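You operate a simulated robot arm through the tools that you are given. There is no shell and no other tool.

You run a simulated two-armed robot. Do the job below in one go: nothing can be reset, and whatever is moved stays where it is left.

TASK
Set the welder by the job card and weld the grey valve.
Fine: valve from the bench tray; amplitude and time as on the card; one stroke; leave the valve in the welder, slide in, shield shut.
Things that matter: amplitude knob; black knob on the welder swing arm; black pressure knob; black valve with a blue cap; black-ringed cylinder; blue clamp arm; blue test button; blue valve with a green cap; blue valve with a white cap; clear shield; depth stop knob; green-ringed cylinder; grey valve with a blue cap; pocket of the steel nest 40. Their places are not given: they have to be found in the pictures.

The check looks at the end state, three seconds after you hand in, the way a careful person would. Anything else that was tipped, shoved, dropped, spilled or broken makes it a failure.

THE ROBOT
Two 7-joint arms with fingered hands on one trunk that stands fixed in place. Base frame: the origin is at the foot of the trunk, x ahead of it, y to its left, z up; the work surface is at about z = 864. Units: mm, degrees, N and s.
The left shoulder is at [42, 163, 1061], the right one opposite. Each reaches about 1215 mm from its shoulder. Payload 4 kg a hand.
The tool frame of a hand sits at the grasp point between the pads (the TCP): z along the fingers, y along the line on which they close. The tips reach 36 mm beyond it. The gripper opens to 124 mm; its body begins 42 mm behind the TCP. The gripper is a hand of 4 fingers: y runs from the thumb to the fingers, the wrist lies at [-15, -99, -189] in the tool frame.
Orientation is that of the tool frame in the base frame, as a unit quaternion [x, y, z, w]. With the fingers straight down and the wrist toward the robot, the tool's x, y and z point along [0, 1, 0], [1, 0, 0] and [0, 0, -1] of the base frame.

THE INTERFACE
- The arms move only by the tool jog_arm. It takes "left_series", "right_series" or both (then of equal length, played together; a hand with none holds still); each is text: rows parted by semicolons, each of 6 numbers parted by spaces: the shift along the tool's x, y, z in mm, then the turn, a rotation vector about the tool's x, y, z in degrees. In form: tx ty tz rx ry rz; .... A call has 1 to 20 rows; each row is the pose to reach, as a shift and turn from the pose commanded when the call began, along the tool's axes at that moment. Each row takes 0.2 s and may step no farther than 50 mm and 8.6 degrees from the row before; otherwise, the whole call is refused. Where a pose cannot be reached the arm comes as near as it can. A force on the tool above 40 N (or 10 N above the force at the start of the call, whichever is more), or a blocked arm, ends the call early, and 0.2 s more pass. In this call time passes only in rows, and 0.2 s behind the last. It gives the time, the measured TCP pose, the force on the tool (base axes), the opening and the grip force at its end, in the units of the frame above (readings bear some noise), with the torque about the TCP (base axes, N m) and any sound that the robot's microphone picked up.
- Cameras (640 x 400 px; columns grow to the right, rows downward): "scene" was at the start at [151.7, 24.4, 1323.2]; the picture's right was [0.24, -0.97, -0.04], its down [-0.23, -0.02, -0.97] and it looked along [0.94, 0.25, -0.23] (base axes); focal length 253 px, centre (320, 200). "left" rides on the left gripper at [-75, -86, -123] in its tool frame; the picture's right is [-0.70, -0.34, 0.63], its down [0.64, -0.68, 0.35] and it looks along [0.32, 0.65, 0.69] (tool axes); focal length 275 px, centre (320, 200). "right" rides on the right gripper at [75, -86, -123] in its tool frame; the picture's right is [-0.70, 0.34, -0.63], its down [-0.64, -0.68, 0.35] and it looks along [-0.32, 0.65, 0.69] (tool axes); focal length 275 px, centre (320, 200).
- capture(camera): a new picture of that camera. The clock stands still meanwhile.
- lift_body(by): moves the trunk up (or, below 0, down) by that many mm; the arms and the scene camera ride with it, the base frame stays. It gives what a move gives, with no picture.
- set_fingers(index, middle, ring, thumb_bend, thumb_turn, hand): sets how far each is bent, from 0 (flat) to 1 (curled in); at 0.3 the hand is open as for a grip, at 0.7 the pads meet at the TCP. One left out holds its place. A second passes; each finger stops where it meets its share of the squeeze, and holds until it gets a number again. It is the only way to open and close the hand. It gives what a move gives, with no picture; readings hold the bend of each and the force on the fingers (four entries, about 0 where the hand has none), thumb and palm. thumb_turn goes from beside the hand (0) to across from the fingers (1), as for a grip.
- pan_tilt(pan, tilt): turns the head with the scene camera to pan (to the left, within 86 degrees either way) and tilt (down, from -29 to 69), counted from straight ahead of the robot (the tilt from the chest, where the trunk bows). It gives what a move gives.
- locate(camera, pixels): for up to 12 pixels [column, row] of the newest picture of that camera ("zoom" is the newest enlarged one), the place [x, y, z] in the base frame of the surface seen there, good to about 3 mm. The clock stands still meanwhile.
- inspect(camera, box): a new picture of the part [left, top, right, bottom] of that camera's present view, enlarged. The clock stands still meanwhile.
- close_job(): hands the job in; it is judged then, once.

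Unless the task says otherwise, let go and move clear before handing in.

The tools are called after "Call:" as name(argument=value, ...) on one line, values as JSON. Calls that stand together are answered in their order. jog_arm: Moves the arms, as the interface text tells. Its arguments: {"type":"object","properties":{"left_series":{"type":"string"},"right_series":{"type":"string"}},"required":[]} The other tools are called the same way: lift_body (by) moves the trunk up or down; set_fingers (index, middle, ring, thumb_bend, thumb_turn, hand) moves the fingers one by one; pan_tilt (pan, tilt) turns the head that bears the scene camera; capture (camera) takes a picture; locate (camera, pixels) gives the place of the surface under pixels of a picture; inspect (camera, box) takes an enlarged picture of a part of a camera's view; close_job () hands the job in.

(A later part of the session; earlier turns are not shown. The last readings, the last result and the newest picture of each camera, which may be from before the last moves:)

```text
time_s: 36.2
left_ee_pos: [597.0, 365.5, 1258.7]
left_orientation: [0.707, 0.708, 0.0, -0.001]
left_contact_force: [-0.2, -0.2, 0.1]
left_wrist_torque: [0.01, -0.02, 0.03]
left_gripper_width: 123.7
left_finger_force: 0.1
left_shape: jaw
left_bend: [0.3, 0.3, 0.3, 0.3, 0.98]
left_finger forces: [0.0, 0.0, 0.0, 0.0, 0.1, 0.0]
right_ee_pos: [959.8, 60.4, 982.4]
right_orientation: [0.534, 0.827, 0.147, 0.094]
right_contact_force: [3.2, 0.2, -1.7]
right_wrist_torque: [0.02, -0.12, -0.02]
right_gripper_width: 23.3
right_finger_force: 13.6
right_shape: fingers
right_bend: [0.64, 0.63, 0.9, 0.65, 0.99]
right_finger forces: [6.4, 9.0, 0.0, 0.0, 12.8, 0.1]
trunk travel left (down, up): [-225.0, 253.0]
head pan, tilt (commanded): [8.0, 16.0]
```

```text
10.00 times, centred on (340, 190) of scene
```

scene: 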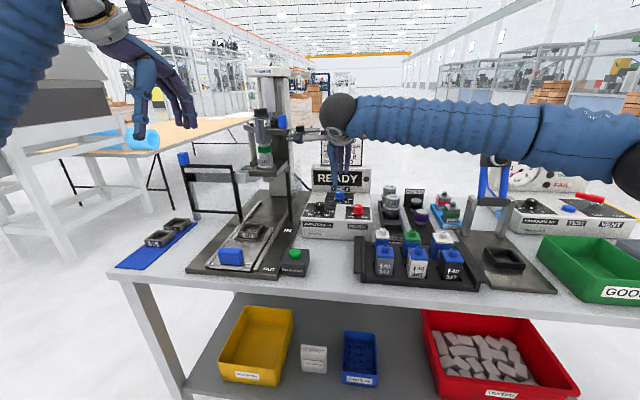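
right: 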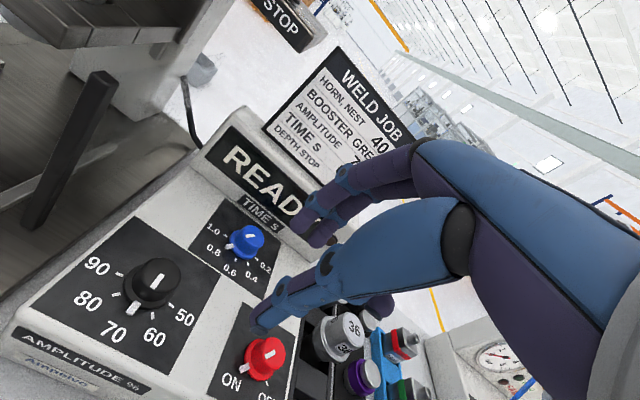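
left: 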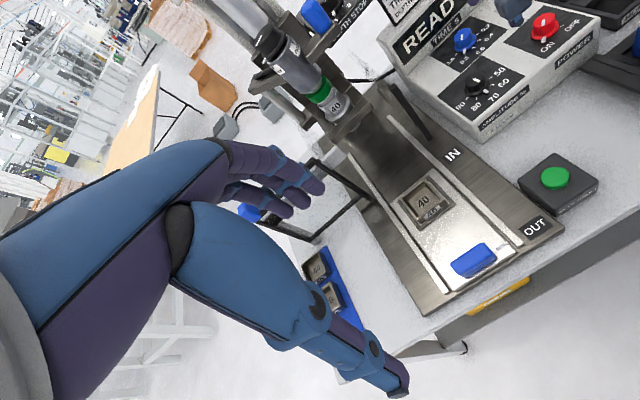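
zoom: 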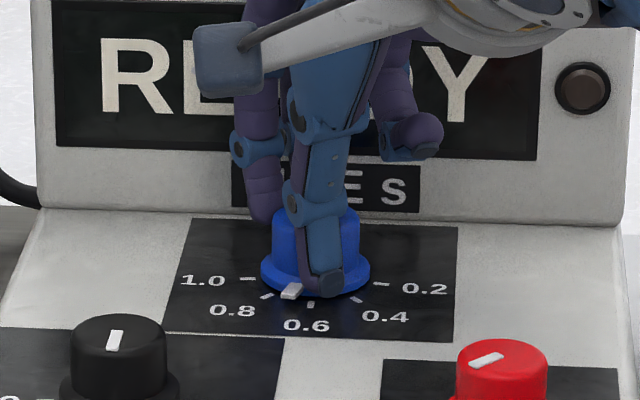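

The pointer has moved about 24° toward 0.6 (scene zoom (292,290)). I'll turn the remaining ~16°.

Call:
jog_arm(right_series="-1.7 0.2 0.1 0 2.74 -7.52; -3.4 0.65 0.24 0 5.45 -14.95")

Call:
inspect(camera="scene", box=[315, 170, 365, 210])

Call:
inspect(camera="left", box=[420, 20, 500, 70])

```text
time_s: 36.8
left_ee_pos: [596.9, 365.7, 1259.1]
left_orientation: [0.707, 0.707, -0.001, -0.001]
left_contact_force: [-0.6, -0.3, -0.1]
left_wrist_torque: [0.0, 0.01, -0.01]
left_gripper_width: 123.7
left_finger_force: 0.0
left_shape: jaw
left_bend: [0.3, 0.3, 0.3, 0.3, 0.98]
left_finger forces: [0.0, 0.0, 0.0, 0.0, 0.0, 0.0]
right_ee_pos: [961.3, 58.5, 983.4]
right_orientation: [0.414, 0.893, 0.158, 0.074]
right_contact_force: [0.6, -0.5, -4.5]
right_wrist_torque: [-0.08, -0.02, -0.01]
right_gripper_width: 23.5
right_finger_force: 14.9
right_shape: fingers
right_bend: [0.64, 0.63, 0.9, 0.65, 0.99]
right_finger forces: [6.1, 8.6, 0.0, 0.0, 14.5, 0.1]
trunk travel left (down, up): [-225.0, 253.0]
head pan, tilt (commanded): [8.0, 16.0]
```

```text
10.00 times, centred on (340, 190) of scene
```

zoom: 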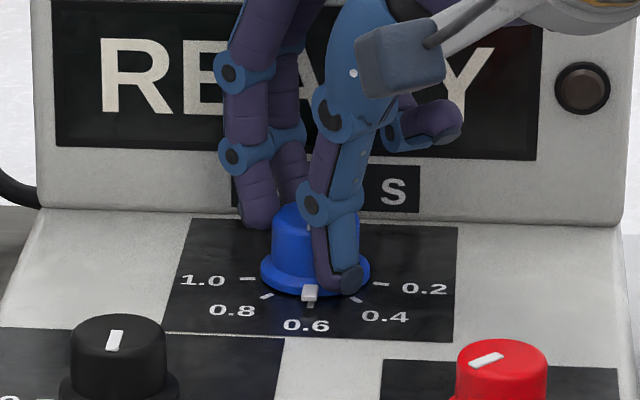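

```text
8.00 times, centred on (460, 45) of left
```

zoom: 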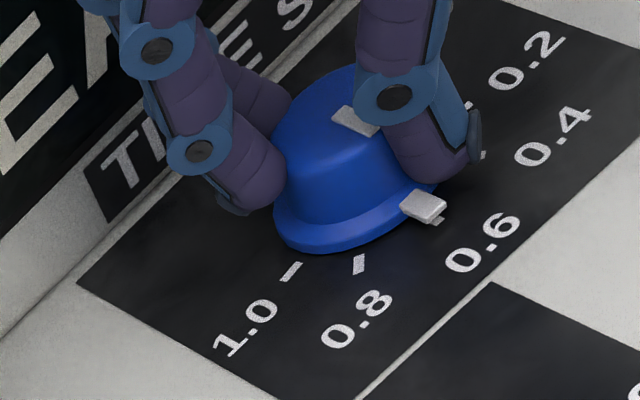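

The time pointer sits right over the 0.6 tick. I'll release gently and lift away up and back.

Call:
set_fingers(hand="right", index=0.58, middle=0.58, thumb_bend=0.6)

Call:
jog_arm(right_series="0 3.5 -9.5 0 0 0; 0 7 -19 0 0 0; 0 13 -38 0 0 0; 0 20 -57 0 0 0; 0 0 -90 0 0 0; 0 -30 -110 0 0 0")

Call:
inspect(camera="scene", box=[305, 175, 365, 225])

Call:
inspect(camera="left", box=[420, 20, 520, 110])

```text
time_s: 37.8
left_ee_pos: [597.2, 364.3, 1258.5]
left_orientation: [0.708, 0.706, -0.001, 0.0]
left_contact_force: [0.0, 0.6, 0.2]
left_wrist_torque: [-0.02, 0.0, -0.02]
left_gripper_width: 123.9
left_finger_force: 0.1
left_shape: jaw
left_bend: [0.3, 0.3, 0.3, 0.3, 0.98]
left_finger forces: [0.1, 0.0, 0.1, 0.1, 0.0, 0.1]
right_ee_pos: [960.1, 57.7, 983.9]
right_orientation: [0.416, 0.892, 0.158, 0.075]
right_contact_force: [-0.7, 0.9, 1.1]
right_wrist_torque: [0.01, -0.02, 0.0]
right_gripper_width: 35.4
right_finger_force: 0.0
right_shape: fingers
right_bend: [0.57, 0.57, 0.9, 0.6, 0.99]
right_finger forces: [0.0, 0.1, 0.1, 0.0, 0.0, 0.1]
trunk travel left (down, up): [-225.0, 253.0]
head pan, tilt (commanded): [8.0, 16.0]
```

```text
time_s: 39.2
left_ee_pos: [595.1, 365.2, 1259.6]
left_orientation: [0.707, 0.707, 0.0, 0.0]
left_contact_force: [0.3, 1.0, -0.3]
left_wrist_torque: [0.01, 0.0, 0.03]
left_gripper_width: 123.8
left_finger_force: 0.0
left_shape: jaw
left_bend: [0.3, 0.3, 0.3, 0.3, 0.98]
left_finger forces: [0.0, 0.0, 0.0, 0.0, 0.0, 0.1]
right_ee_pos: [910.3, 18.4, 1078.0]
right_orientation: [0.415, 0.893, 0.158, 0.074]
right_contact_force: [-0.8, -0.7, 0.5]
right_wrist_torque: [0.02, 0.01, -0.03]
right_gripper_width: 35.7
right_finger_force: 0.2
right_shape: fingers
right_bend: [0.57, 0.57, 0.9, 0.6, 0.99]
right_finger forces: [0.1, 0.0, 0.1, 0.0, 0.0, 0.0]
trunk travel left (down, up): [-225.0, 253.0]
head pan, tilt (commanded): [8.0, 16.0]
```

```text
8.00 times, centred on (335, 200) of scene
```

zoom: 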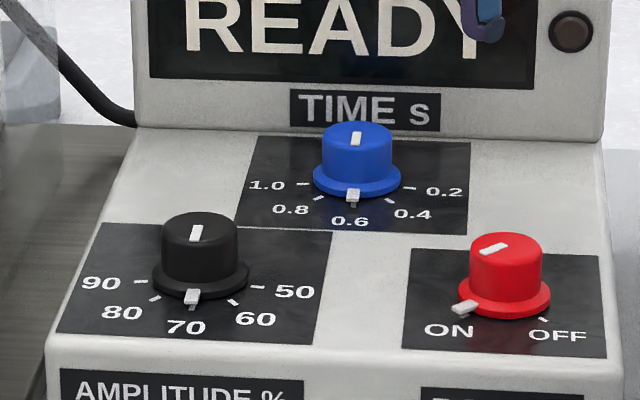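

```text
4.44 times, centred on (470, 65) of left
```

zoom: 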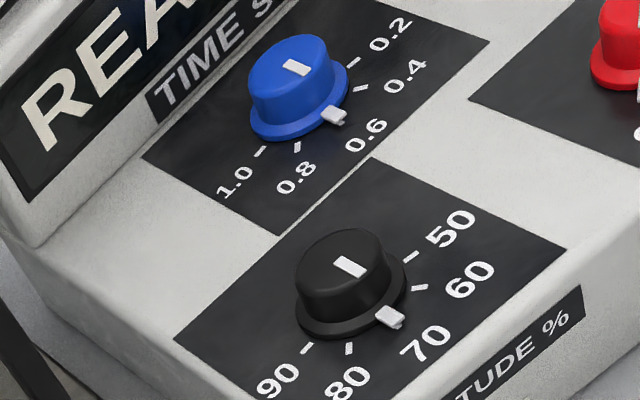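

Both dials are right: amplitude at 70, time at 0.6, power ON. Next I'll straighten the right hand and bring it above the tray.

Call:
jog_arm(right_series="0 7 -19 6.7 0 0; 0 14 -38 13.4 0 0; 0 20 -56 20 0 0")

Call:
set_fingers(hand="right", index=0.5, middle=0.5, ring=0.5, thumb_bend=0.5)

Call:
jog_arm(right_series="13 -37 6 0 0 6.8; 25 -75 12 0 0 13.6; 38 -112 18 0 0 20.4; 51 -150 24 0 0 27.2; 64 -187 30 0 0 34; 76 -224 38 0 0 40.6")

Call:
capture(camera="right")

Call:
capture(camera="scene")

Call:
capture(camera="left")

```text
time_s: 40.0
left_ee_pos: [597.3, 366.3, 1258.2]
left_orientation: [0.707, 0.707, 0.0, 0.001]
left_contact_force: [-0.1, -0.4, -0.4]
left_wrist_torque: [-0.03, -0.02, -0.02]
left_gripper_width: 123.9
left_finger_force: 0.0
left_shape: jaw
left_bend: [0.3, 0.3, 0.3, 0.3, 0.98]
left_finger forces: [0.0, 0.1, 0.1, 0.0, 0.1, 0.0]
right_ee_pos: [908.4, 17.1, 1133.1]
right_orientation: [0.421, 0.907, 0.0, 0.0]
right_contact_force: [0.0, 0.4, 0.1]
right_wrist_torque: [-0.02, 0.03, -0.01]
right_gripper_width: 35.7
right_finger_force: 0.1
right_shape: fingers
right_bend: [0.57, 0.57, 0.9, 0.6, 0.99]
right_finger forces: [0.1, 0.1, 0.1, 0.0, 0.0, 0.0]
trunk travel left (down, up): [-225.0, 253.0]
head pan, tilt (commanded): [8.0, 16.0]
```

```text
time_s: 41.0
left_ee_pos: [596.6, 365.2, 1259.5]
left_orientation: [0.708, 0.706, 0.001, 0.001]
left_contact_force: [-0.3, 0.1, 0.1]
left_wrist_torque: [0.0, 0.0, -0.01]
left_gripper_width: 123.7
left_finger_force: 0.1
left_shape: jaw
left_bend: [0.3, 0.3, 0.3, 0.3, 0.98]
left_finger forces: [0.1, 0.1, 0.0, 0.0, 0.0, 0.0]
right_ee_pos: [909.9, 15.6, 1133.9]
right_orientation: [0.422, 0.907, 0.001, 0.0]
right_contact_force: [-0.4, 0.9, -0.9]
right_wrist_torque: [0.02, 0.06, -0.04]
right_gripper_width: 61.7
right_finger_force: 0.1
right_shape: fingers
right_bend: [0.5, 0.5, 0.5, 0.5, 0.98]
right_finger forces: [0.0, 0.0, 0.0, 0.0, 0.1, 0.0]
trunk travel left (down, up): [-225.0, 253.0]
head pan, tilt (commanded): [8.0, 16.0]
```

```text
time_s: 42.4
left_ee_pos: [596.7, 366.3, 1258.4]
left_orientation: [0.707, 0.707, -0.001, -0.001]
left_contact_force: [-0.8, -0.2, -0.3]
left_wrist_torque: [0.02, -0.02, 0.02]
left_gripper_width: 123.8
left_finger_force: 0.1
left_shape: jaw
left_bend: [0.3, 0.3, 0.3, 0.3, 0.98]
left_finger forces: [0.0, 0.0, 0.0, 0.1, 0.0, 0.1]
right_ee_pos: [688.5, -70.8, 1102.2]
right_orientation: [0.711, 0.703, 0.001, 0.001]
right_contact_force: [-0.1, 0.5, -0.5]
right_wrist_torque: [-0.02, 0.0, 0.01]
right_gripper_width: 61.9
right_finger_force: 0.0
right_shape: fingers
right_bend: [0.5, 0.5, 0.5, 0.5, 0.98]
right_finger forces: [0.1, 0.0, 0.0, 0.0, 0.0, 0.0]
trunk travel left (down, up): [-225.0, 253.0]
head pan, tilt (commanded): [8.0, 16.0]
```

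```text
taken
```

right: 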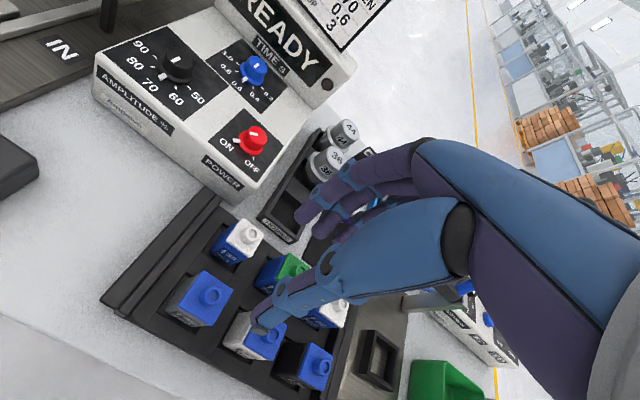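

```text
taken
```

scene: 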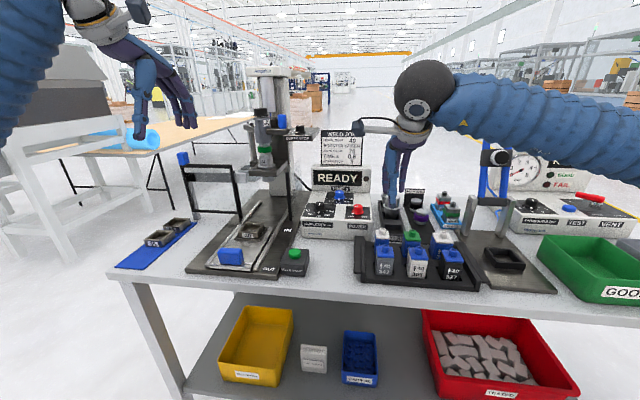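

```text
taken
```

left: 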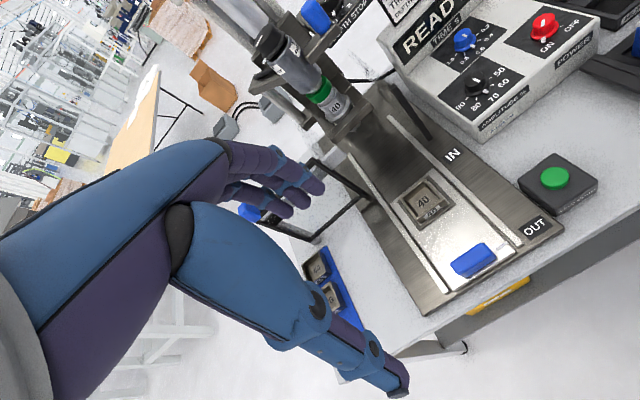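

I'll locate points along my own index finger and thumb in the right view to learn the hand's outline at this opening.

Call:
inspect(camera="right", box=[240, 120, 480, 350])

Call:
locate(camera="right", pixels=[[302, 215], [310, 205], [322, 195], [335, 182], [350, 172], [380, 165], [410, 158], [258, 325], [270, 310], [290, 295], [325, 270], [370, 240]])

```text
1.74 times, centred on (360, 235) of right
```

zoom: 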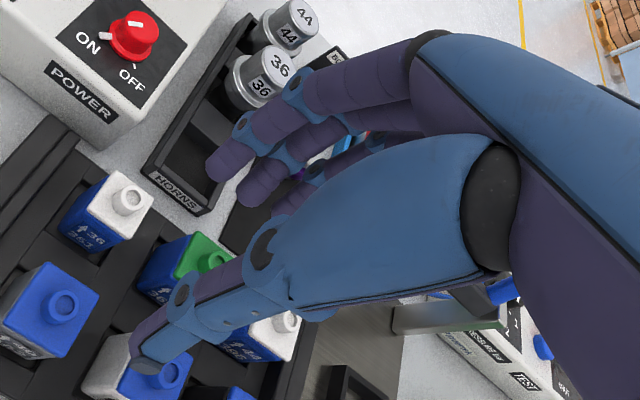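

```text
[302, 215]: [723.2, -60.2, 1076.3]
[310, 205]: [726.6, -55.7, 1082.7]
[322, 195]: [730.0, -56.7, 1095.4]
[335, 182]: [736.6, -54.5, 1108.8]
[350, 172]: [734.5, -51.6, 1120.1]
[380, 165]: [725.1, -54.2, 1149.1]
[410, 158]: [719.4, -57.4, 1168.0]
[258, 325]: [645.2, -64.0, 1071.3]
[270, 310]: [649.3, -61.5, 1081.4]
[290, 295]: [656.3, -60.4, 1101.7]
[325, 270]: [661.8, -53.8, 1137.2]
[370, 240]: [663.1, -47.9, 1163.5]
```

With the hand leaned 20°, thumb and fingertips become parallel and upright, and the knuckles clear the back row, which suits the valve. Let me measure the nest pocket next.

Call:
inspect(camera="left", box=[380, 165, 480, 245])

Call:
inspect(camera="scene", box=[225, 210, 285, 260])

```text
5.00 times, centred on (430, 205) of left
```

zoom: 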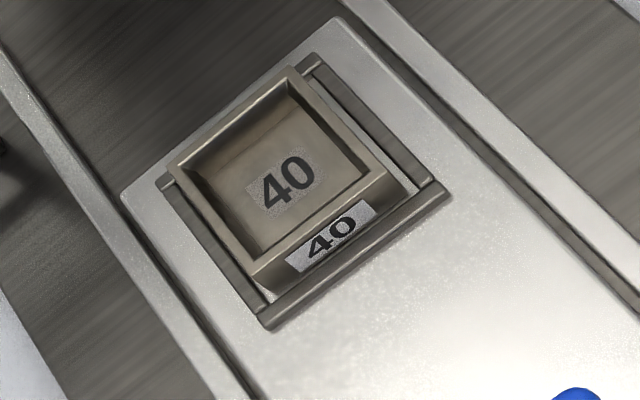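

```text
8.00 times, centred on (255, 235) of scene
```

zoom: 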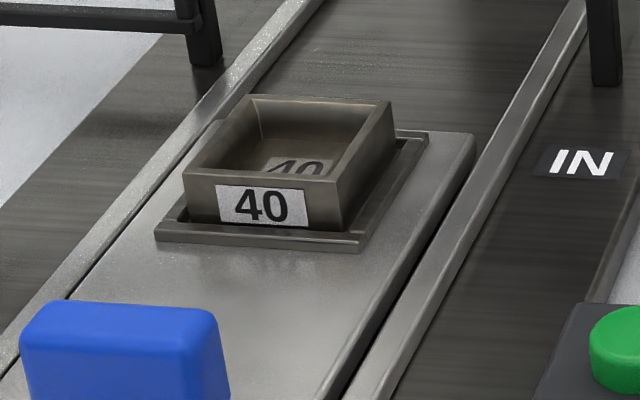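

The nest is a cup with a shallow pocket; I'll locate its rim, inner edges and floor.

Call:
locate(camera="left", pixels=[[401, 198], [424, 180], [442, 200], [417, 219], [402.5, 199.5], [424, 180.5], [440.5, 199], [417, 217.5], [423, 202], [412, 192], [428, 208], [433, 192]])

Call:
locate(camera="scene", pixels=[[247, 222.2], [263.5, 222.6], [238.5, 231.7], [257.5, 233], [250, 229], [253, 231.5], [248, 224], [247, 236], [258, 227], [240, 240], [262, 240], [230, 258]])

```text
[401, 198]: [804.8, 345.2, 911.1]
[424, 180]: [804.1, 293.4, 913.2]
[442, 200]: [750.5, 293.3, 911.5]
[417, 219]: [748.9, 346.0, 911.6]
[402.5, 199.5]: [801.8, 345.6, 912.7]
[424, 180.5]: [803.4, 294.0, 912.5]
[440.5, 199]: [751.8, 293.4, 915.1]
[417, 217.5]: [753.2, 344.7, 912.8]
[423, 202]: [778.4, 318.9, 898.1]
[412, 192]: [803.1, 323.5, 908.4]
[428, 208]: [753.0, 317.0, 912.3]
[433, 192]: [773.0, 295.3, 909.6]
```

```text
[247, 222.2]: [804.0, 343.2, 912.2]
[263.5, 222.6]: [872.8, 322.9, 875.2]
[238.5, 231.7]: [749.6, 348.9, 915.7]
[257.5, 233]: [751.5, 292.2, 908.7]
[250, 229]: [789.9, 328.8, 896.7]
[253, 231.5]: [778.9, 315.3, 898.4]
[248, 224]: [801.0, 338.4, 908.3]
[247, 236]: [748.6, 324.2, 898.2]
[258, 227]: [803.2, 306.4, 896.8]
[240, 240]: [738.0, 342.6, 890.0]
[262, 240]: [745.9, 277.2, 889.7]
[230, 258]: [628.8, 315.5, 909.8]
```

The nest rim spans x 749–805, y 293–346 at z≈912.5, floor z≈897.5 (15 mm deep), centre about (777,319.5). Now I'll measure the grey valve's cap and body the same way.

Call:
inspect(camera="right", box=[150, 250, 260, 340])

Call:
inspect(camera="scene", box=[360, 230, 410, 285])

```text
4.44 times, centred on (205, 295) of right
```

zoom: 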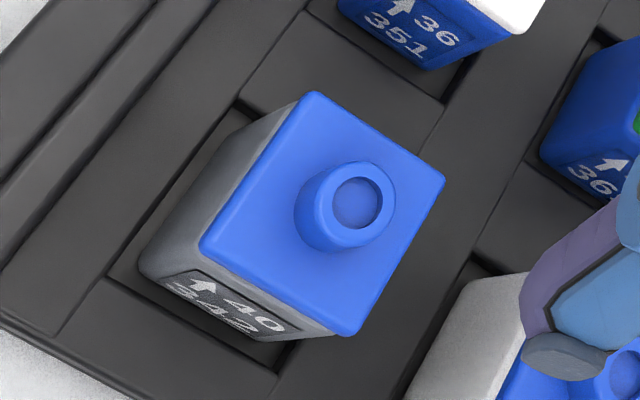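

```text
7.27 times, centred on (385, 258) of scene
```

zoom: 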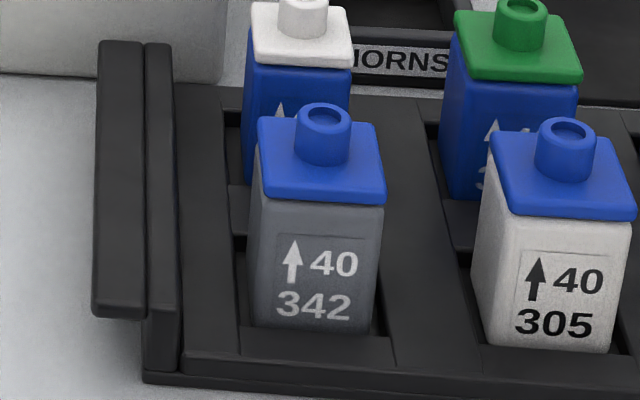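

Call:
locate(camera="right", pixels=[[202.8, 273], [231, 290.5], [210.4, 323], [180, 304.8], [213.5, 295], [195, 290], [216, 281.5], [221, 307], [195, 315], [190, 287], [166, 310], [196, 324.5]])

Call:
locate(camera="scene", pixels=[[377.2, 247.2], [392, 247.5], [377.7, 257], [393, 257.5], [376.5, 275], [392, 276], [385.5, 246], [376.8, 262], [392.5, 262]])

```text
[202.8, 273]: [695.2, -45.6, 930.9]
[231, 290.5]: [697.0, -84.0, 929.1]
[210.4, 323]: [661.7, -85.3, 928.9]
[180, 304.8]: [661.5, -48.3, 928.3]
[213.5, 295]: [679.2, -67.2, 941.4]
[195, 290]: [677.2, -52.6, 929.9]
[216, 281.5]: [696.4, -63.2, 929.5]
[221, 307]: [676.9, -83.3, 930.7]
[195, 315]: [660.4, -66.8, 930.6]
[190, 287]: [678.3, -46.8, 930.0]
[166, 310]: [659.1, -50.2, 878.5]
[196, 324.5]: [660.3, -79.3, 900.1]
```

```text
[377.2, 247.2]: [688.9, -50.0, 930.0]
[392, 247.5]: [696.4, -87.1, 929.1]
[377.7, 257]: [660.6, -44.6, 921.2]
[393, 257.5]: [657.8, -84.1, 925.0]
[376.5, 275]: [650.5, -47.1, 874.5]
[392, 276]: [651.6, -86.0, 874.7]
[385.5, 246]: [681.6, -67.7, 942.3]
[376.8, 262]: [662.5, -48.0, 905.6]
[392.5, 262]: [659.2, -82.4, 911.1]
```

The valve is about 40 mm square centred near (679.5,−66.5), cap top 930, with 38 mm to the back row. I'll lean the hand 20° and move above it.

Call:
jog_arm(right_series="1 -5 20 -7 0 0; 2 -10 45 -14 0 0; 2.3 -15 65 -20 0 0; 2.3 -15 82 -20 0 0")

Call:
capture(camera="right")

Call:
capture(camera="scene")

```text
time_s: 43.4
left_ee_pos: [597.2, 364.5, 1258.1]
left_orientation: [0.708, 0.707, -0.001, -0.001]
left_contact_force: [1.0, 0.5, -0.5]
left_wrist_torque: [0.03, 0.02, 0.0]
left_gripper_width: 123.7
left_finger_force: 0.1
left_shape: jaw
left_bend: [0.3, 0.3, 0.3, 0.3, 0.98]
left_finger forces: [0.0, 0.1, 0.0, 0.1, 0.1, 0.0]
right_ee_pos: [672.8, -68.1, 1017.1]
right_orientation: [0.699, 0.693, 0.124, 0.124]
right_contact_force: [0.8, -0.1, 0.5]
right_wrist_torque: [-0.03, -0.01, -0.02]
right_gripper_width: 62.1
right_finger_force: 0.1
right_shape: fingers
right_bend: [0.5, 0.5, 0.5, 0.5, 0.98]
right_finger forces: [0.1, 0.0, 0.1, 0.0, 0.0, 0.1]
trunk travel left (down, up): [-225.0, 253.0]
head pan, tilt (commanded): [8.0, 16.0]
```

```text
taken
```

right: 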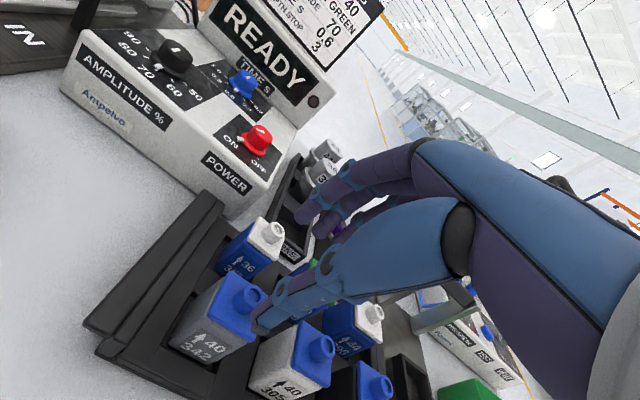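

```text
taken
```

scene: 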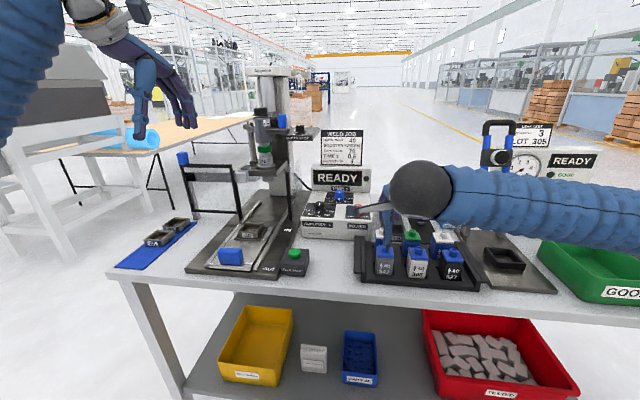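

The hand is above the grey valve. I'll lower to z≈960 and check that thumb and fingers straddle the valve.

Call:
jog_arm(right_series="0 -6.5 17.8 0 0 0; 0 -13 35.7 0 0 0; 0 -19.6 53.6 0 0 0")

Call:
capture(camera="right")

Call:
inspect(camera="scene", box=[350, 190, 440, 290])

Call:
inspect(camera="right", box=[180, 180, 380, 380])

```text
time_s: 44.2
left_ee_pos: [596.6, 364.6, 1259.3]
left_orientation: [0.708, 0.706, 0.0, -0.001]
left_contact_force: [0.1, -0.5, -0.1]
left_wrist_torque: [-0.01, 0.03, -0.01]
left_gripper_width: 123.9
left_finger_force: 0.1
left_shape: jaw
left_bend: [0.3, 0.3, 0.3, 0.3, 0.98]
left_finger forces: [0.0, 0.1, 0.0, 0.1, 0.0, 0.0]
right_ee_pos: [674.8, -68.6, 957.6]
right_orientation: [0.699, 0.694, 0.123, 0.123]
right_contact_force: [-0.1, 0.4, -0.2]
right_wrist_torque: [0.03, 0.02, 0.0]
right_gripper_width: 62.2
right_finger_force: 0.0
right_shape: fingers
right_bend: [0.5, 0.5, 0.5, 0.5, 0.98]
right_finger forces: [0.0, 0.1, 0.0, 0.0, 0.0, 0.0]
trunk travel left (down, up): [-225.0, 253.0]
head pan, tilt (commanded): [8.0, 16.0]
```

```text
taken
```

right: 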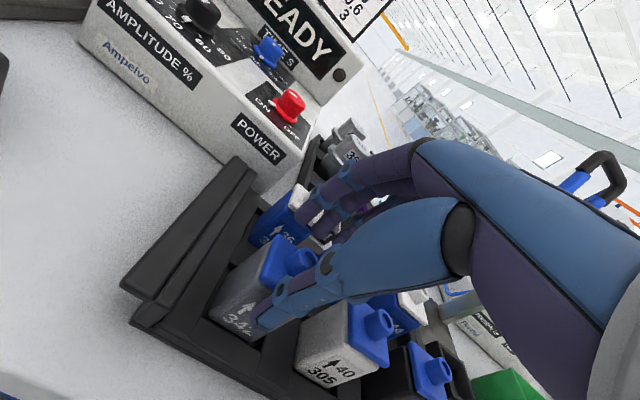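

```text
4.00 times, centred on (395, 240) of scene
```

zoom: 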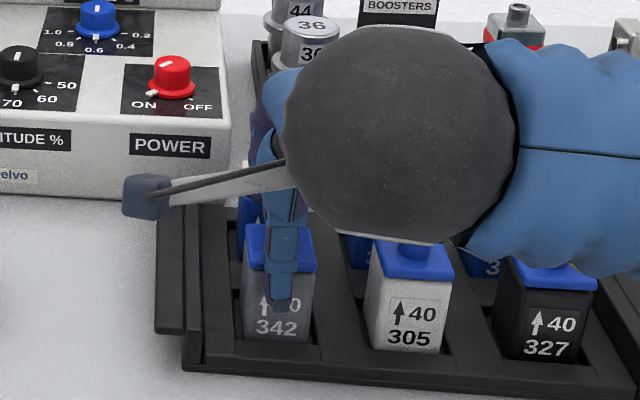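

```text
2.00 times, centred on (280, 280) of right
```

zoom: 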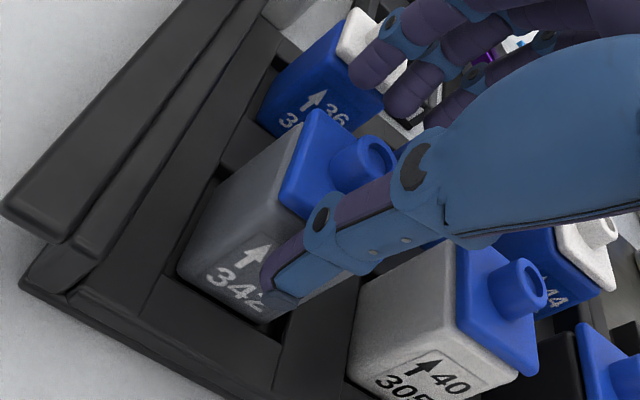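

Thumb is centred on the valve face and fingers hang in the gap behind. Lowering to z≈930.

Call:
jog_arm(right_series="0 -3.2 8.8 0 0 0; 0 -6.4 17.6 0 0 0; 0 -9.6 26.3 0 0 0")

Call:
inspect(camera="right", box=[180, 180, 380, 380])

Call:
inspect(camera="scene", box=[350, 200, 440, 300])

```text
time_s: 45.0
left_ee_pos: [597.2, 365.9, 1259.2]
left_orientation: [0.708, 0.706, 0.0, 0.0]
left_contact_force: [0.3, -0.2, -0.2]
left_wrist_torque: [0.02, 0.0, -0.01]
left_gripper_width: 124.0
left_finger_force: 0.0
left_shape: jaw
left_bend: [0.3, 0.3, 0.3, 0.3, 0.98]
left_finger forces: [0.0, 0.1, 0.1, 0.1, 0.1, 0.0]
right_ee_pos: [674.8, -66.6, 931.5]
right_orientation: [0.699, 0.693, 0.123, 0.123]
right_contact_force: [-0.2, -0.4, -0.5]
right_wrist_torque: [-0.03, -0.02, 0.0]
right_gripper_width: 62.0
right_finger_force: 0.1
right_shape: fingers
right_bend: [0.5, 0.5, 0.5, 0.5, 0.98]
right_finger forces: [0.1, 0.3, 0.0, 0.0, 0.1, 0.1]
trunk travel left (down, up): [-225.0, 253.0]
head pan, tilt (commanded): [8.0, 16.0]
```

```text
2.00 times, centred on (280, 280) of right
```

zoom: 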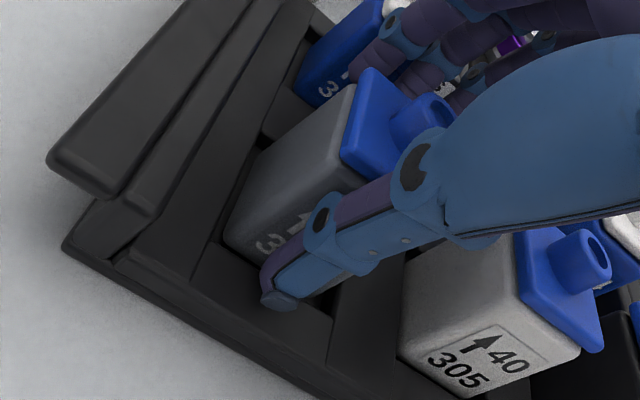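

```text
4.00 times, centred on (395, 250) of scene
```

zoom: 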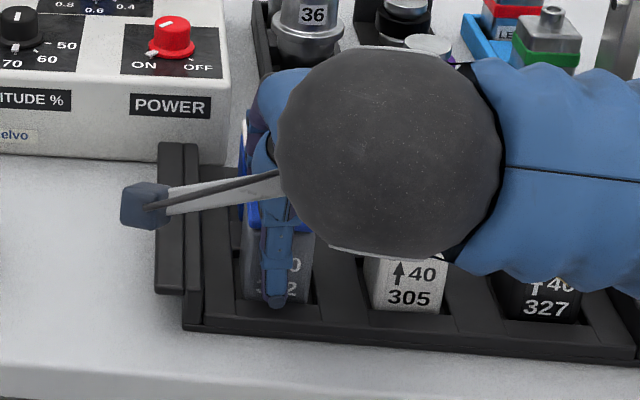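

Position is right (TCP z≈931). I'll close thumb, index and middle on the valve; the ring stays clear.

Call:
set_fingers(hand="right", index=0.66, middle=0.66, thumb_bend=0.66)

Call:
inspect(camera="right", box=[180, 180, 380, 380])

```text
time_s: 46.0
left_ee_pos: [596.4, 365.6, 1258.6]
left_orientation: [0.708, 0.706, 0.0, 0.0]
left_contact_force: [0.4, -0.6, -0.7]
left_wrist_torque: [0.04, -0.02, -0.02]
left_gripper_width: 123.7
left_finger_force: 0.0
left_shape: jaw
left_bend: [0.3, 0.3, 0.3, 0.3, 0.98]
left_finger forces: [0.0, 0.0, 0.0, 0.0, 0.0, 0.1]
right_ee_pos: [673.8, -66.4, 930.5]
right_orientation: [0.699, 0.693, 0.124, 0.124]
right_contact_force: [-0.5, -0.9, 3.0]
right_wrist_torque: [-0.03, -0.13, -0.02]
right_gripper_width: 41.6
right_finger_force: 17.5
right_shape: fingers
right_bend: [0.58, 0.59, 0.5, 0.6, 0.99]
right_finger forces: [9.7, 7.6, 0.1, 0.0, 17.4, 0.0]
trunk travel left (down, up): [-225.0, 253.0]
head pan, tilt (commanded): [8.0, 16.0]
```

```text
2.00 times, centred on (280, 280) of right
```

zoom: 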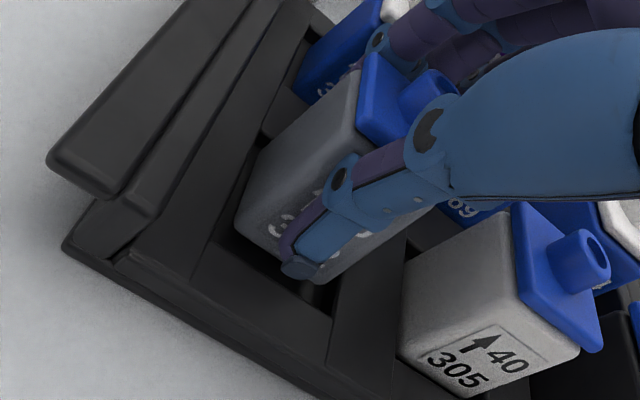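

The valve is held (thumb 17 N, index 10 N, middle 8 N, width 41.6 mm). I'll lift gently and look.

Call:
jog_arm(right_series="0 1.7 -4.7 0 0 0; 0 5.1 -14.1 0 0 0; 0 10.3 -28.2 0 0 0; 0 17 -47 0 0 0; 0 24 -66 0 0 0")

Call:
capture(camera="right")

Call:
capture(camera="scene")

```text
time_s: 47.2
left_ee_pos: [596.1, 365.6, 1258.8]
left_orientation: [0.708, 0.706, 0.0, 0.0]
left_contact_force: [0.1, -0.5, -0.1]
left_wrist_torque: [0.01, -0.01, 0.0]
left_gripper_width: 123.4
left_finger_force: 0.0
left_shape: jaw
left_bend: [0.3, 0.3, 0.3, 0.3, 0.98]
left_finger forces: [0.1, 0.0, 0.0, 0.1, 0.0, 0.1]
right_ee_pos: [675.0, -68.6, 1003.0]
right_orientation: [0.699, 0.693, 0.123, 0.125]
right_contact_force: [-1.2, 0.1, -0.7]
right_wrist_torque: [-0.04, 0.01, 0.05]
right_gripper_width: 41.7
right_finger_force: 17.0
right_shape: fingers
right_bend: [0.58, 0.59, 0.5, 0.6, 0.99]
right_finger forces: [10.0, 7.6, 0.0, 0.0, 17.5, 0.0]
trunk travel left (down, up): [-225.0, 253.0]
head pan, tilt (commanded): [8.0, 16.0]
```

```text
taken
```

right: 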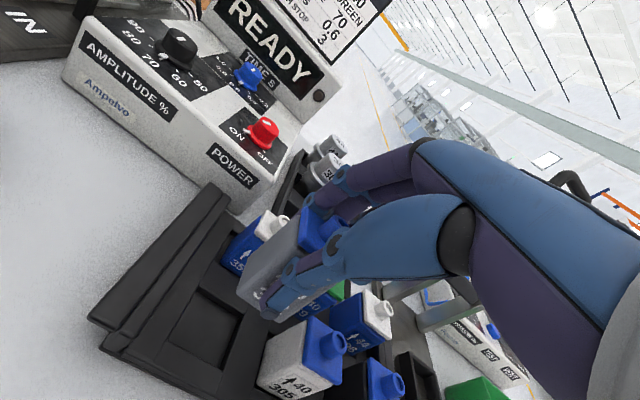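

```text
taken
```

scene: 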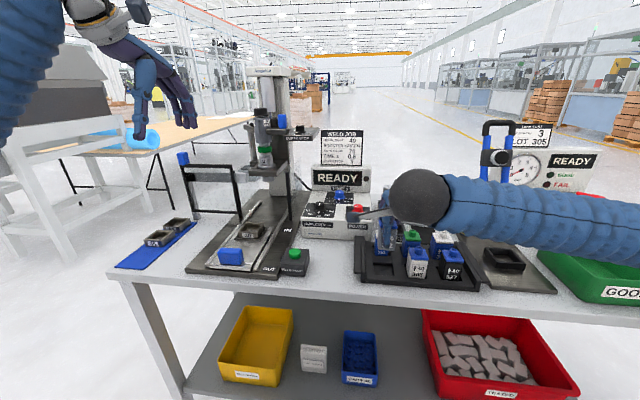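

The valve lifts cleanly and its tray slot is empty at (210,315). I'll clear the left hand out to the left while the right carries the valve across at safe height.

Call:
jog_arm(left_series="40 8 0 0 0 0; 80 16 0 0 0 0; 120 24 0 0 0 0; 160 32 0 0 0 0; 200 40 0 0 0 0; 235 50 0 0 0 0", right_series="25 2 -6 0 0 0; 50 4 -12 0 0 0; 75 6 -18 0 0 0; 100 8.5 -23 0 0 0; 125 10.5 -29 0 0 0; 150 12.7 -34.8 0 0 0")

Call:
capture(camera="scene")

Call:
inspect(camera="right", box=[200, 180, 380, 340])

```text
time_s: 48.6
left_ee_pos: [649.1, 600.6, 1260.1]
left_orientation: [0.709, 0.706, 0.0, 0.0]
left_contact_force: [0.2, 0.5, -0.3]
left_wrist_torque: [-0.05, -0.04, -0.01]
left_gripper_width: 123.8
left_finger_force: 0.1
left_shape: jaw
left_bend: [0.3, 0.3, 0.3, 0.3, 0.98]
left_finger forces: [0.0, 0.0, 0.0, 0.0, 0.0, 0.0]
right_ee_pos: [678.3, 82.8, 1034.3]
right_orientation: [0.7, 0.693, 0.123, 0.124]
right_contact_force: [0.1, -0.5, -0.6]
right_wrist_torque: [0.0, 0.02, 0.0]
right_gripper_width: 42.0
right_finger_force: 17.9
right_shape: fingers
right_bend: [0.58, 0.59, 0.5, 0.6, 0.99]
right_finger forces: [10.0, 7.6, 0.1, 0.0, 17.6, 0.1]
trunk travel left (down, up): [-225.0, 253.0]
head pan, tilt (commanded): [8.0, 16.0]
```

```text
taken
```

scene: 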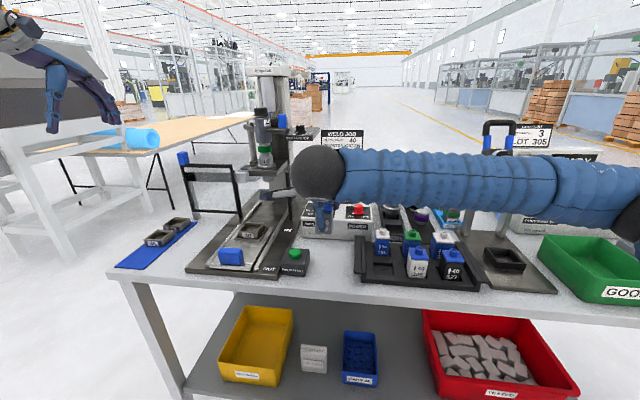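

```text
2.50 times, centred on (290, 260) of right
```

zoom: 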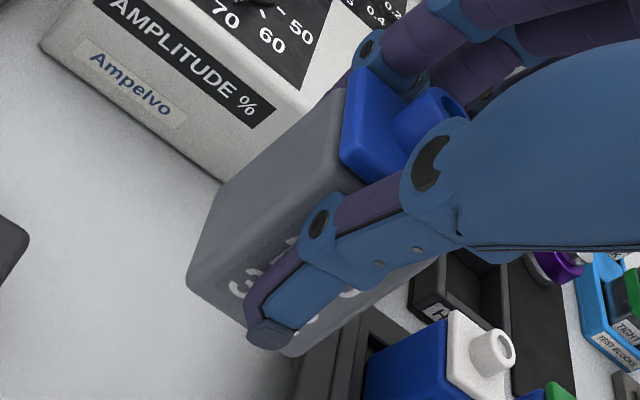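

Holding steady. I'll continue across to y≈319, then forward above the nest.

Call:
jog_arm(right_series="30 0 0 0 0 0; 60 0 0 0 0 0; 90 0 0 0 0 0; 120 0 0 0 0 0; 150 0 0 0 0 0; 180 0 0 0 0 0; 210 0 0 0 0 0; 236 0 0 0 0 0")

Call:
jog_arm(right_series="0 23 8 0 0 0; 0 46 16 0 0 0; 0 66 24 0 0 0; 0 86.5 31.5 0 0 0")

Call:
capture(camera="right")

Call:
capture(camera="scene")

Call:
capture(camera="left")

```text
time_s: 50.4
left_ee_pos: [648.4, 598.7, 1259.5]
left_orientation: [0.708, 0.707, 0.0, 0.0]
left_contact_force: [-0.6, 1.1, 0.0]
left_wrist_torque: [0.01, -0.06, 0.0]
left_gripper_width: 123.8
left_finger_force: 0.1
left_shape: jaw
left_bend: [0.3, 0.3, 0.3, 0.3, 0.98]
left_finger forces: [0.0, 0.0, 0.1, 0.0, 0.1, 0.0]
right_ee_pos: [679.7, 316.0, 1036.9]
right_orientation: [0.7, 0.693, 0.122, 0.123]
right_contact_force: [0.2, 1.0, -1.0]
right_wrist_torque: [0.0, 0.0, 0.01]
right_gripper_width: 41.6
right_finger_force: 17.5
right_shape: fingers
right_bend: [0.58, 0.59, 0.5, 0.6, 0.99]
right_finger forces: [9.9, 7.6, 0.0, 0.1, 17.5, 0.1]
trunk travel left (down, up): [-225.0, 253.0]
head pan, tilt (commanded): [8.0, 16.0]
```

```text
time_s: 51.4
left_ee_pos: [648.8, 598.5, 1259.5]
left_orientation: [0.708, 0.706, 0.0, 0.0]
left_contact_force: [0.8, -0.3, 0.0]
left_wrist_torque: [-0.03, -0.04, 0.03]
left_gripper_width: 123.8
left_finger_force: 0.0
left_shape: jaw
left_bend: [0.3, 0.3, 0.3, 0.3, 0.98]
left_finger forces: [0.0, 0.1, 0.1, 0.0, 0.1, 0.1]
right_ee_pos: [772.6, 315.8, 1037.8]
right_orientation: [0.699, 0.694, 0.123, 0.124]
right_contact_force: [-0.5, -0.3, -0.7]
right_wrist_torque: [0.01, -0.02, -0.04]
right_gripper_width: 41.5
right_finger_force: 17.4
right_shape: fingers
right_bend: [0.58, 0.59, 0.5, 0.6, 0.99]
right_finger forces: [10.0, 7.6, 0.1, 0.1, 17.5, 0.1]
trunk travel left (down, up): [-225.0, 253.0]
head pan, tilt (commanded): [8.0, 16.0]
```

```text
taken
```

right: 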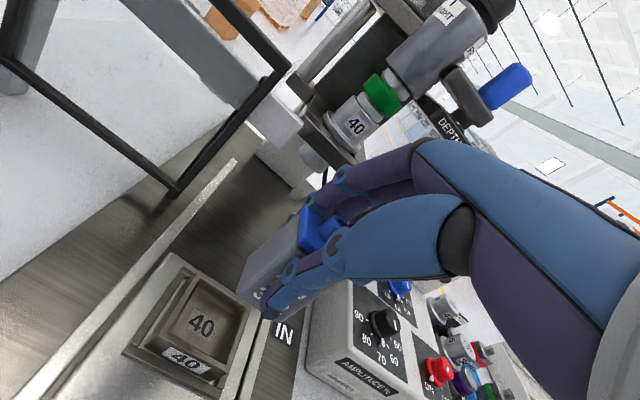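

```text
taken
```

scene: 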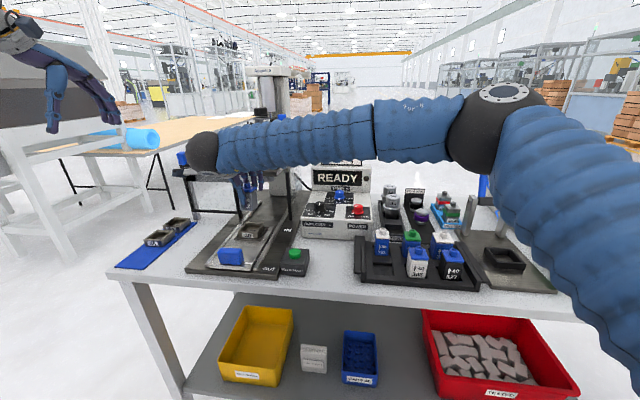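

```text
taken
```

left: 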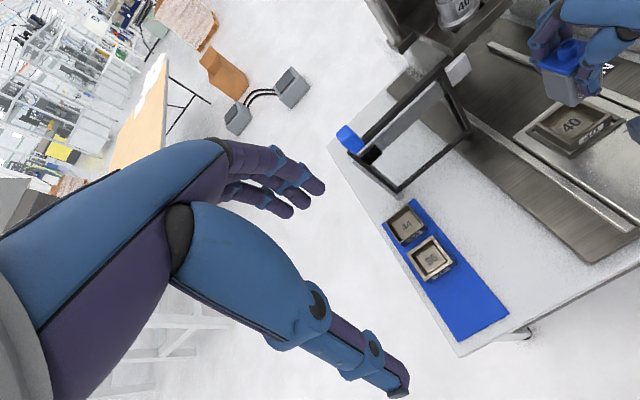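

The left camera now sees both valve (565,65) and nest (570,125); a good second view. I'll enlarge it and locate valve and nest corners.

Call:
inspect(camera="left", box=[500, 20, 640, 170])

Call:
inspect(camera="right", box=[120, 180, 360, 400])

```text
2.67 times, centred on (570, 95) of left
```

zoom: 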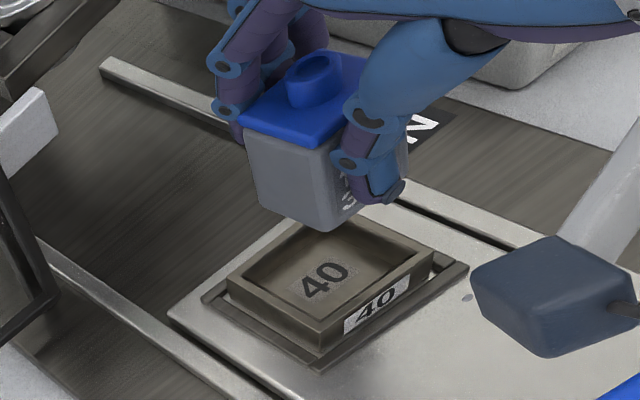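

```text
1.82 times, centred on (240, 290) of right
```

zoom: 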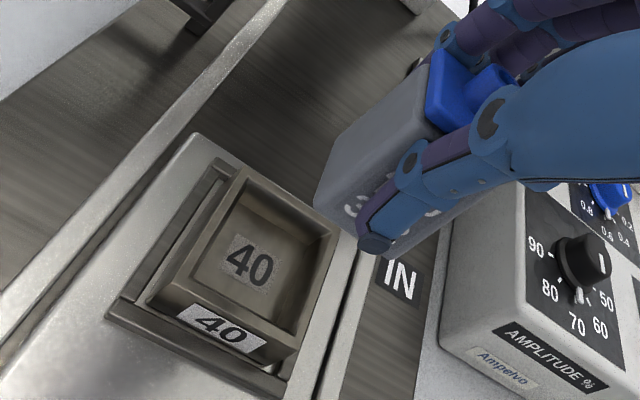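

Call:
locate(camera="left", pixels=[[547.8, 97], [569.5, 104], [541.5, 64.5], [569, 72.5], [543, 75], [568, 80], [536.5, 126.5], [569, 147.5], [610.5, 118.5], [575, 126], [550, 108], [567, 48]])

Call:
locate(camera="right", pixels=[[240, 292], [260, 308], [283, 250], [305, 212], [327, 222], [245, 283], [196, 272], [190, 277], [258, 305], [252, 262], [293, 255], [274, 313]])

```text
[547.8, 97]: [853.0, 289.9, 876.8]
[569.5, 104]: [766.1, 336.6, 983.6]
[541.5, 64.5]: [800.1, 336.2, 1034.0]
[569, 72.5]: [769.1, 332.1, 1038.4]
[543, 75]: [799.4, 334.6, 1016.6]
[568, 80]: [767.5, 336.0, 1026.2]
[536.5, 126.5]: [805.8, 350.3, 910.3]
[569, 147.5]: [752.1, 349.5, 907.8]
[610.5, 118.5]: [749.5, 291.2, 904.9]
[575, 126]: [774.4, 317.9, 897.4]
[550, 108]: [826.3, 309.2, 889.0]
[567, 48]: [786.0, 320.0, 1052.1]
```

```text
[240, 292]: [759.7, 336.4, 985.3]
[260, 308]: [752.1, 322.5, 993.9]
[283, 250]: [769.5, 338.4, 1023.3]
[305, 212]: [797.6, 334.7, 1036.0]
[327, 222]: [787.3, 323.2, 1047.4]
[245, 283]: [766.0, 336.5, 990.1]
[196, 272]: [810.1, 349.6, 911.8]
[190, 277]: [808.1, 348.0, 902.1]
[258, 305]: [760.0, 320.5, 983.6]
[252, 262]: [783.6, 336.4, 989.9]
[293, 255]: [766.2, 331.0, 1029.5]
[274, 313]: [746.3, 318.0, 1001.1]
```

Valve centre appears about 13 mm ahead of the TCP and it may be slightly tilted; I'll zoom in further on it from both hand cameras.

Call:
inspect(camera="left", box=[525, 35, 610, 115])

Call:
inspect(camera="right", box=[230, 190, 360, 330])

Call:
inspect(camera="scene", box=[200, 150, 300, 270])

```text
5.00 times, centred on (568, 75) of left
```

zoom: 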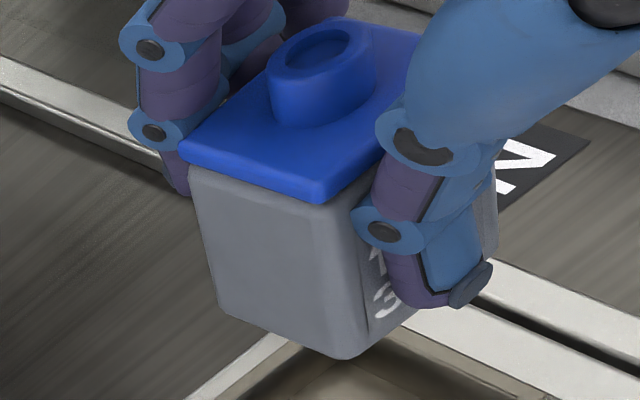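

```text
2.86 times, centred on (295, 260) of right
```

zoom: 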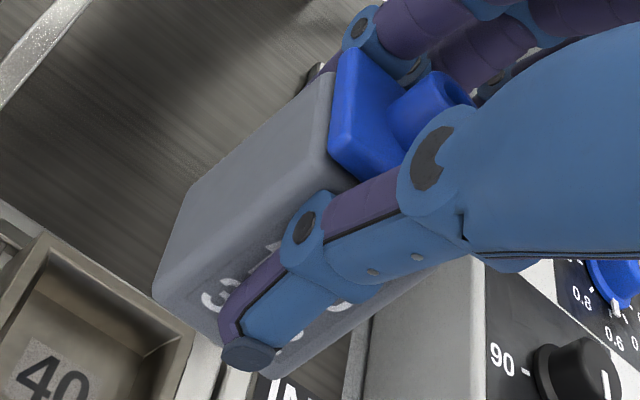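

```text
3.33 times, centred on (250, 210) of scene
```

zoom: 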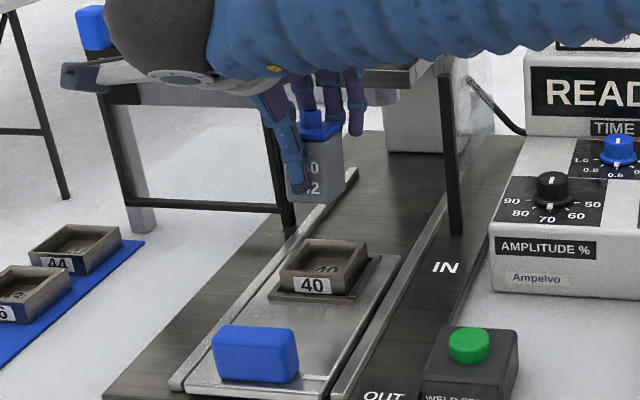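

Call:
locate(camera="left", pixels=[[573.5, 80], [574, 88], [575, 96], [576, 103], [583, 100], [600, 84], [545, 78], [548, 95], [556, 80], [558, 100], [568, 76], [571, 104]])

Call:
locate(camera="right", pixels=[[258, 304], [290, 306], [320, 292], [243, 291], [262, 280], [290, 262], [252, 260], [270, 245], [296, 225], [300, 290], [275, 316], [303, 255]])

```text
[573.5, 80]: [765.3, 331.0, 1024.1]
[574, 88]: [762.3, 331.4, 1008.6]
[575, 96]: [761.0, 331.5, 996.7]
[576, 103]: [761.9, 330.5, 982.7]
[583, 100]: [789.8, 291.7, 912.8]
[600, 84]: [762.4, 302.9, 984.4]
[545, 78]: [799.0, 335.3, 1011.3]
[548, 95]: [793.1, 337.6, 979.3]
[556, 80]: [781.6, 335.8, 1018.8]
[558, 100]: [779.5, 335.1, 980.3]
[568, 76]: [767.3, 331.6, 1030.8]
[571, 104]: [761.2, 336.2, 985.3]
```

```text
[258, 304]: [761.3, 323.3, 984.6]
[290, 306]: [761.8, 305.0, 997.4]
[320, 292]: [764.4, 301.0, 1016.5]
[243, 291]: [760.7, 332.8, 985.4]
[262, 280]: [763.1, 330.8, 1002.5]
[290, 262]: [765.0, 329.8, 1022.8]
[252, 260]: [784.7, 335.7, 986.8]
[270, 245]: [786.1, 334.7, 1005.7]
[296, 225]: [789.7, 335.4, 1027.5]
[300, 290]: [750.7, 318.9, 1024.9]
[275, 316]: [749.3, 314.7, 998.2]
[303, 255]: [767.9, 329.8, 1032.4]
```

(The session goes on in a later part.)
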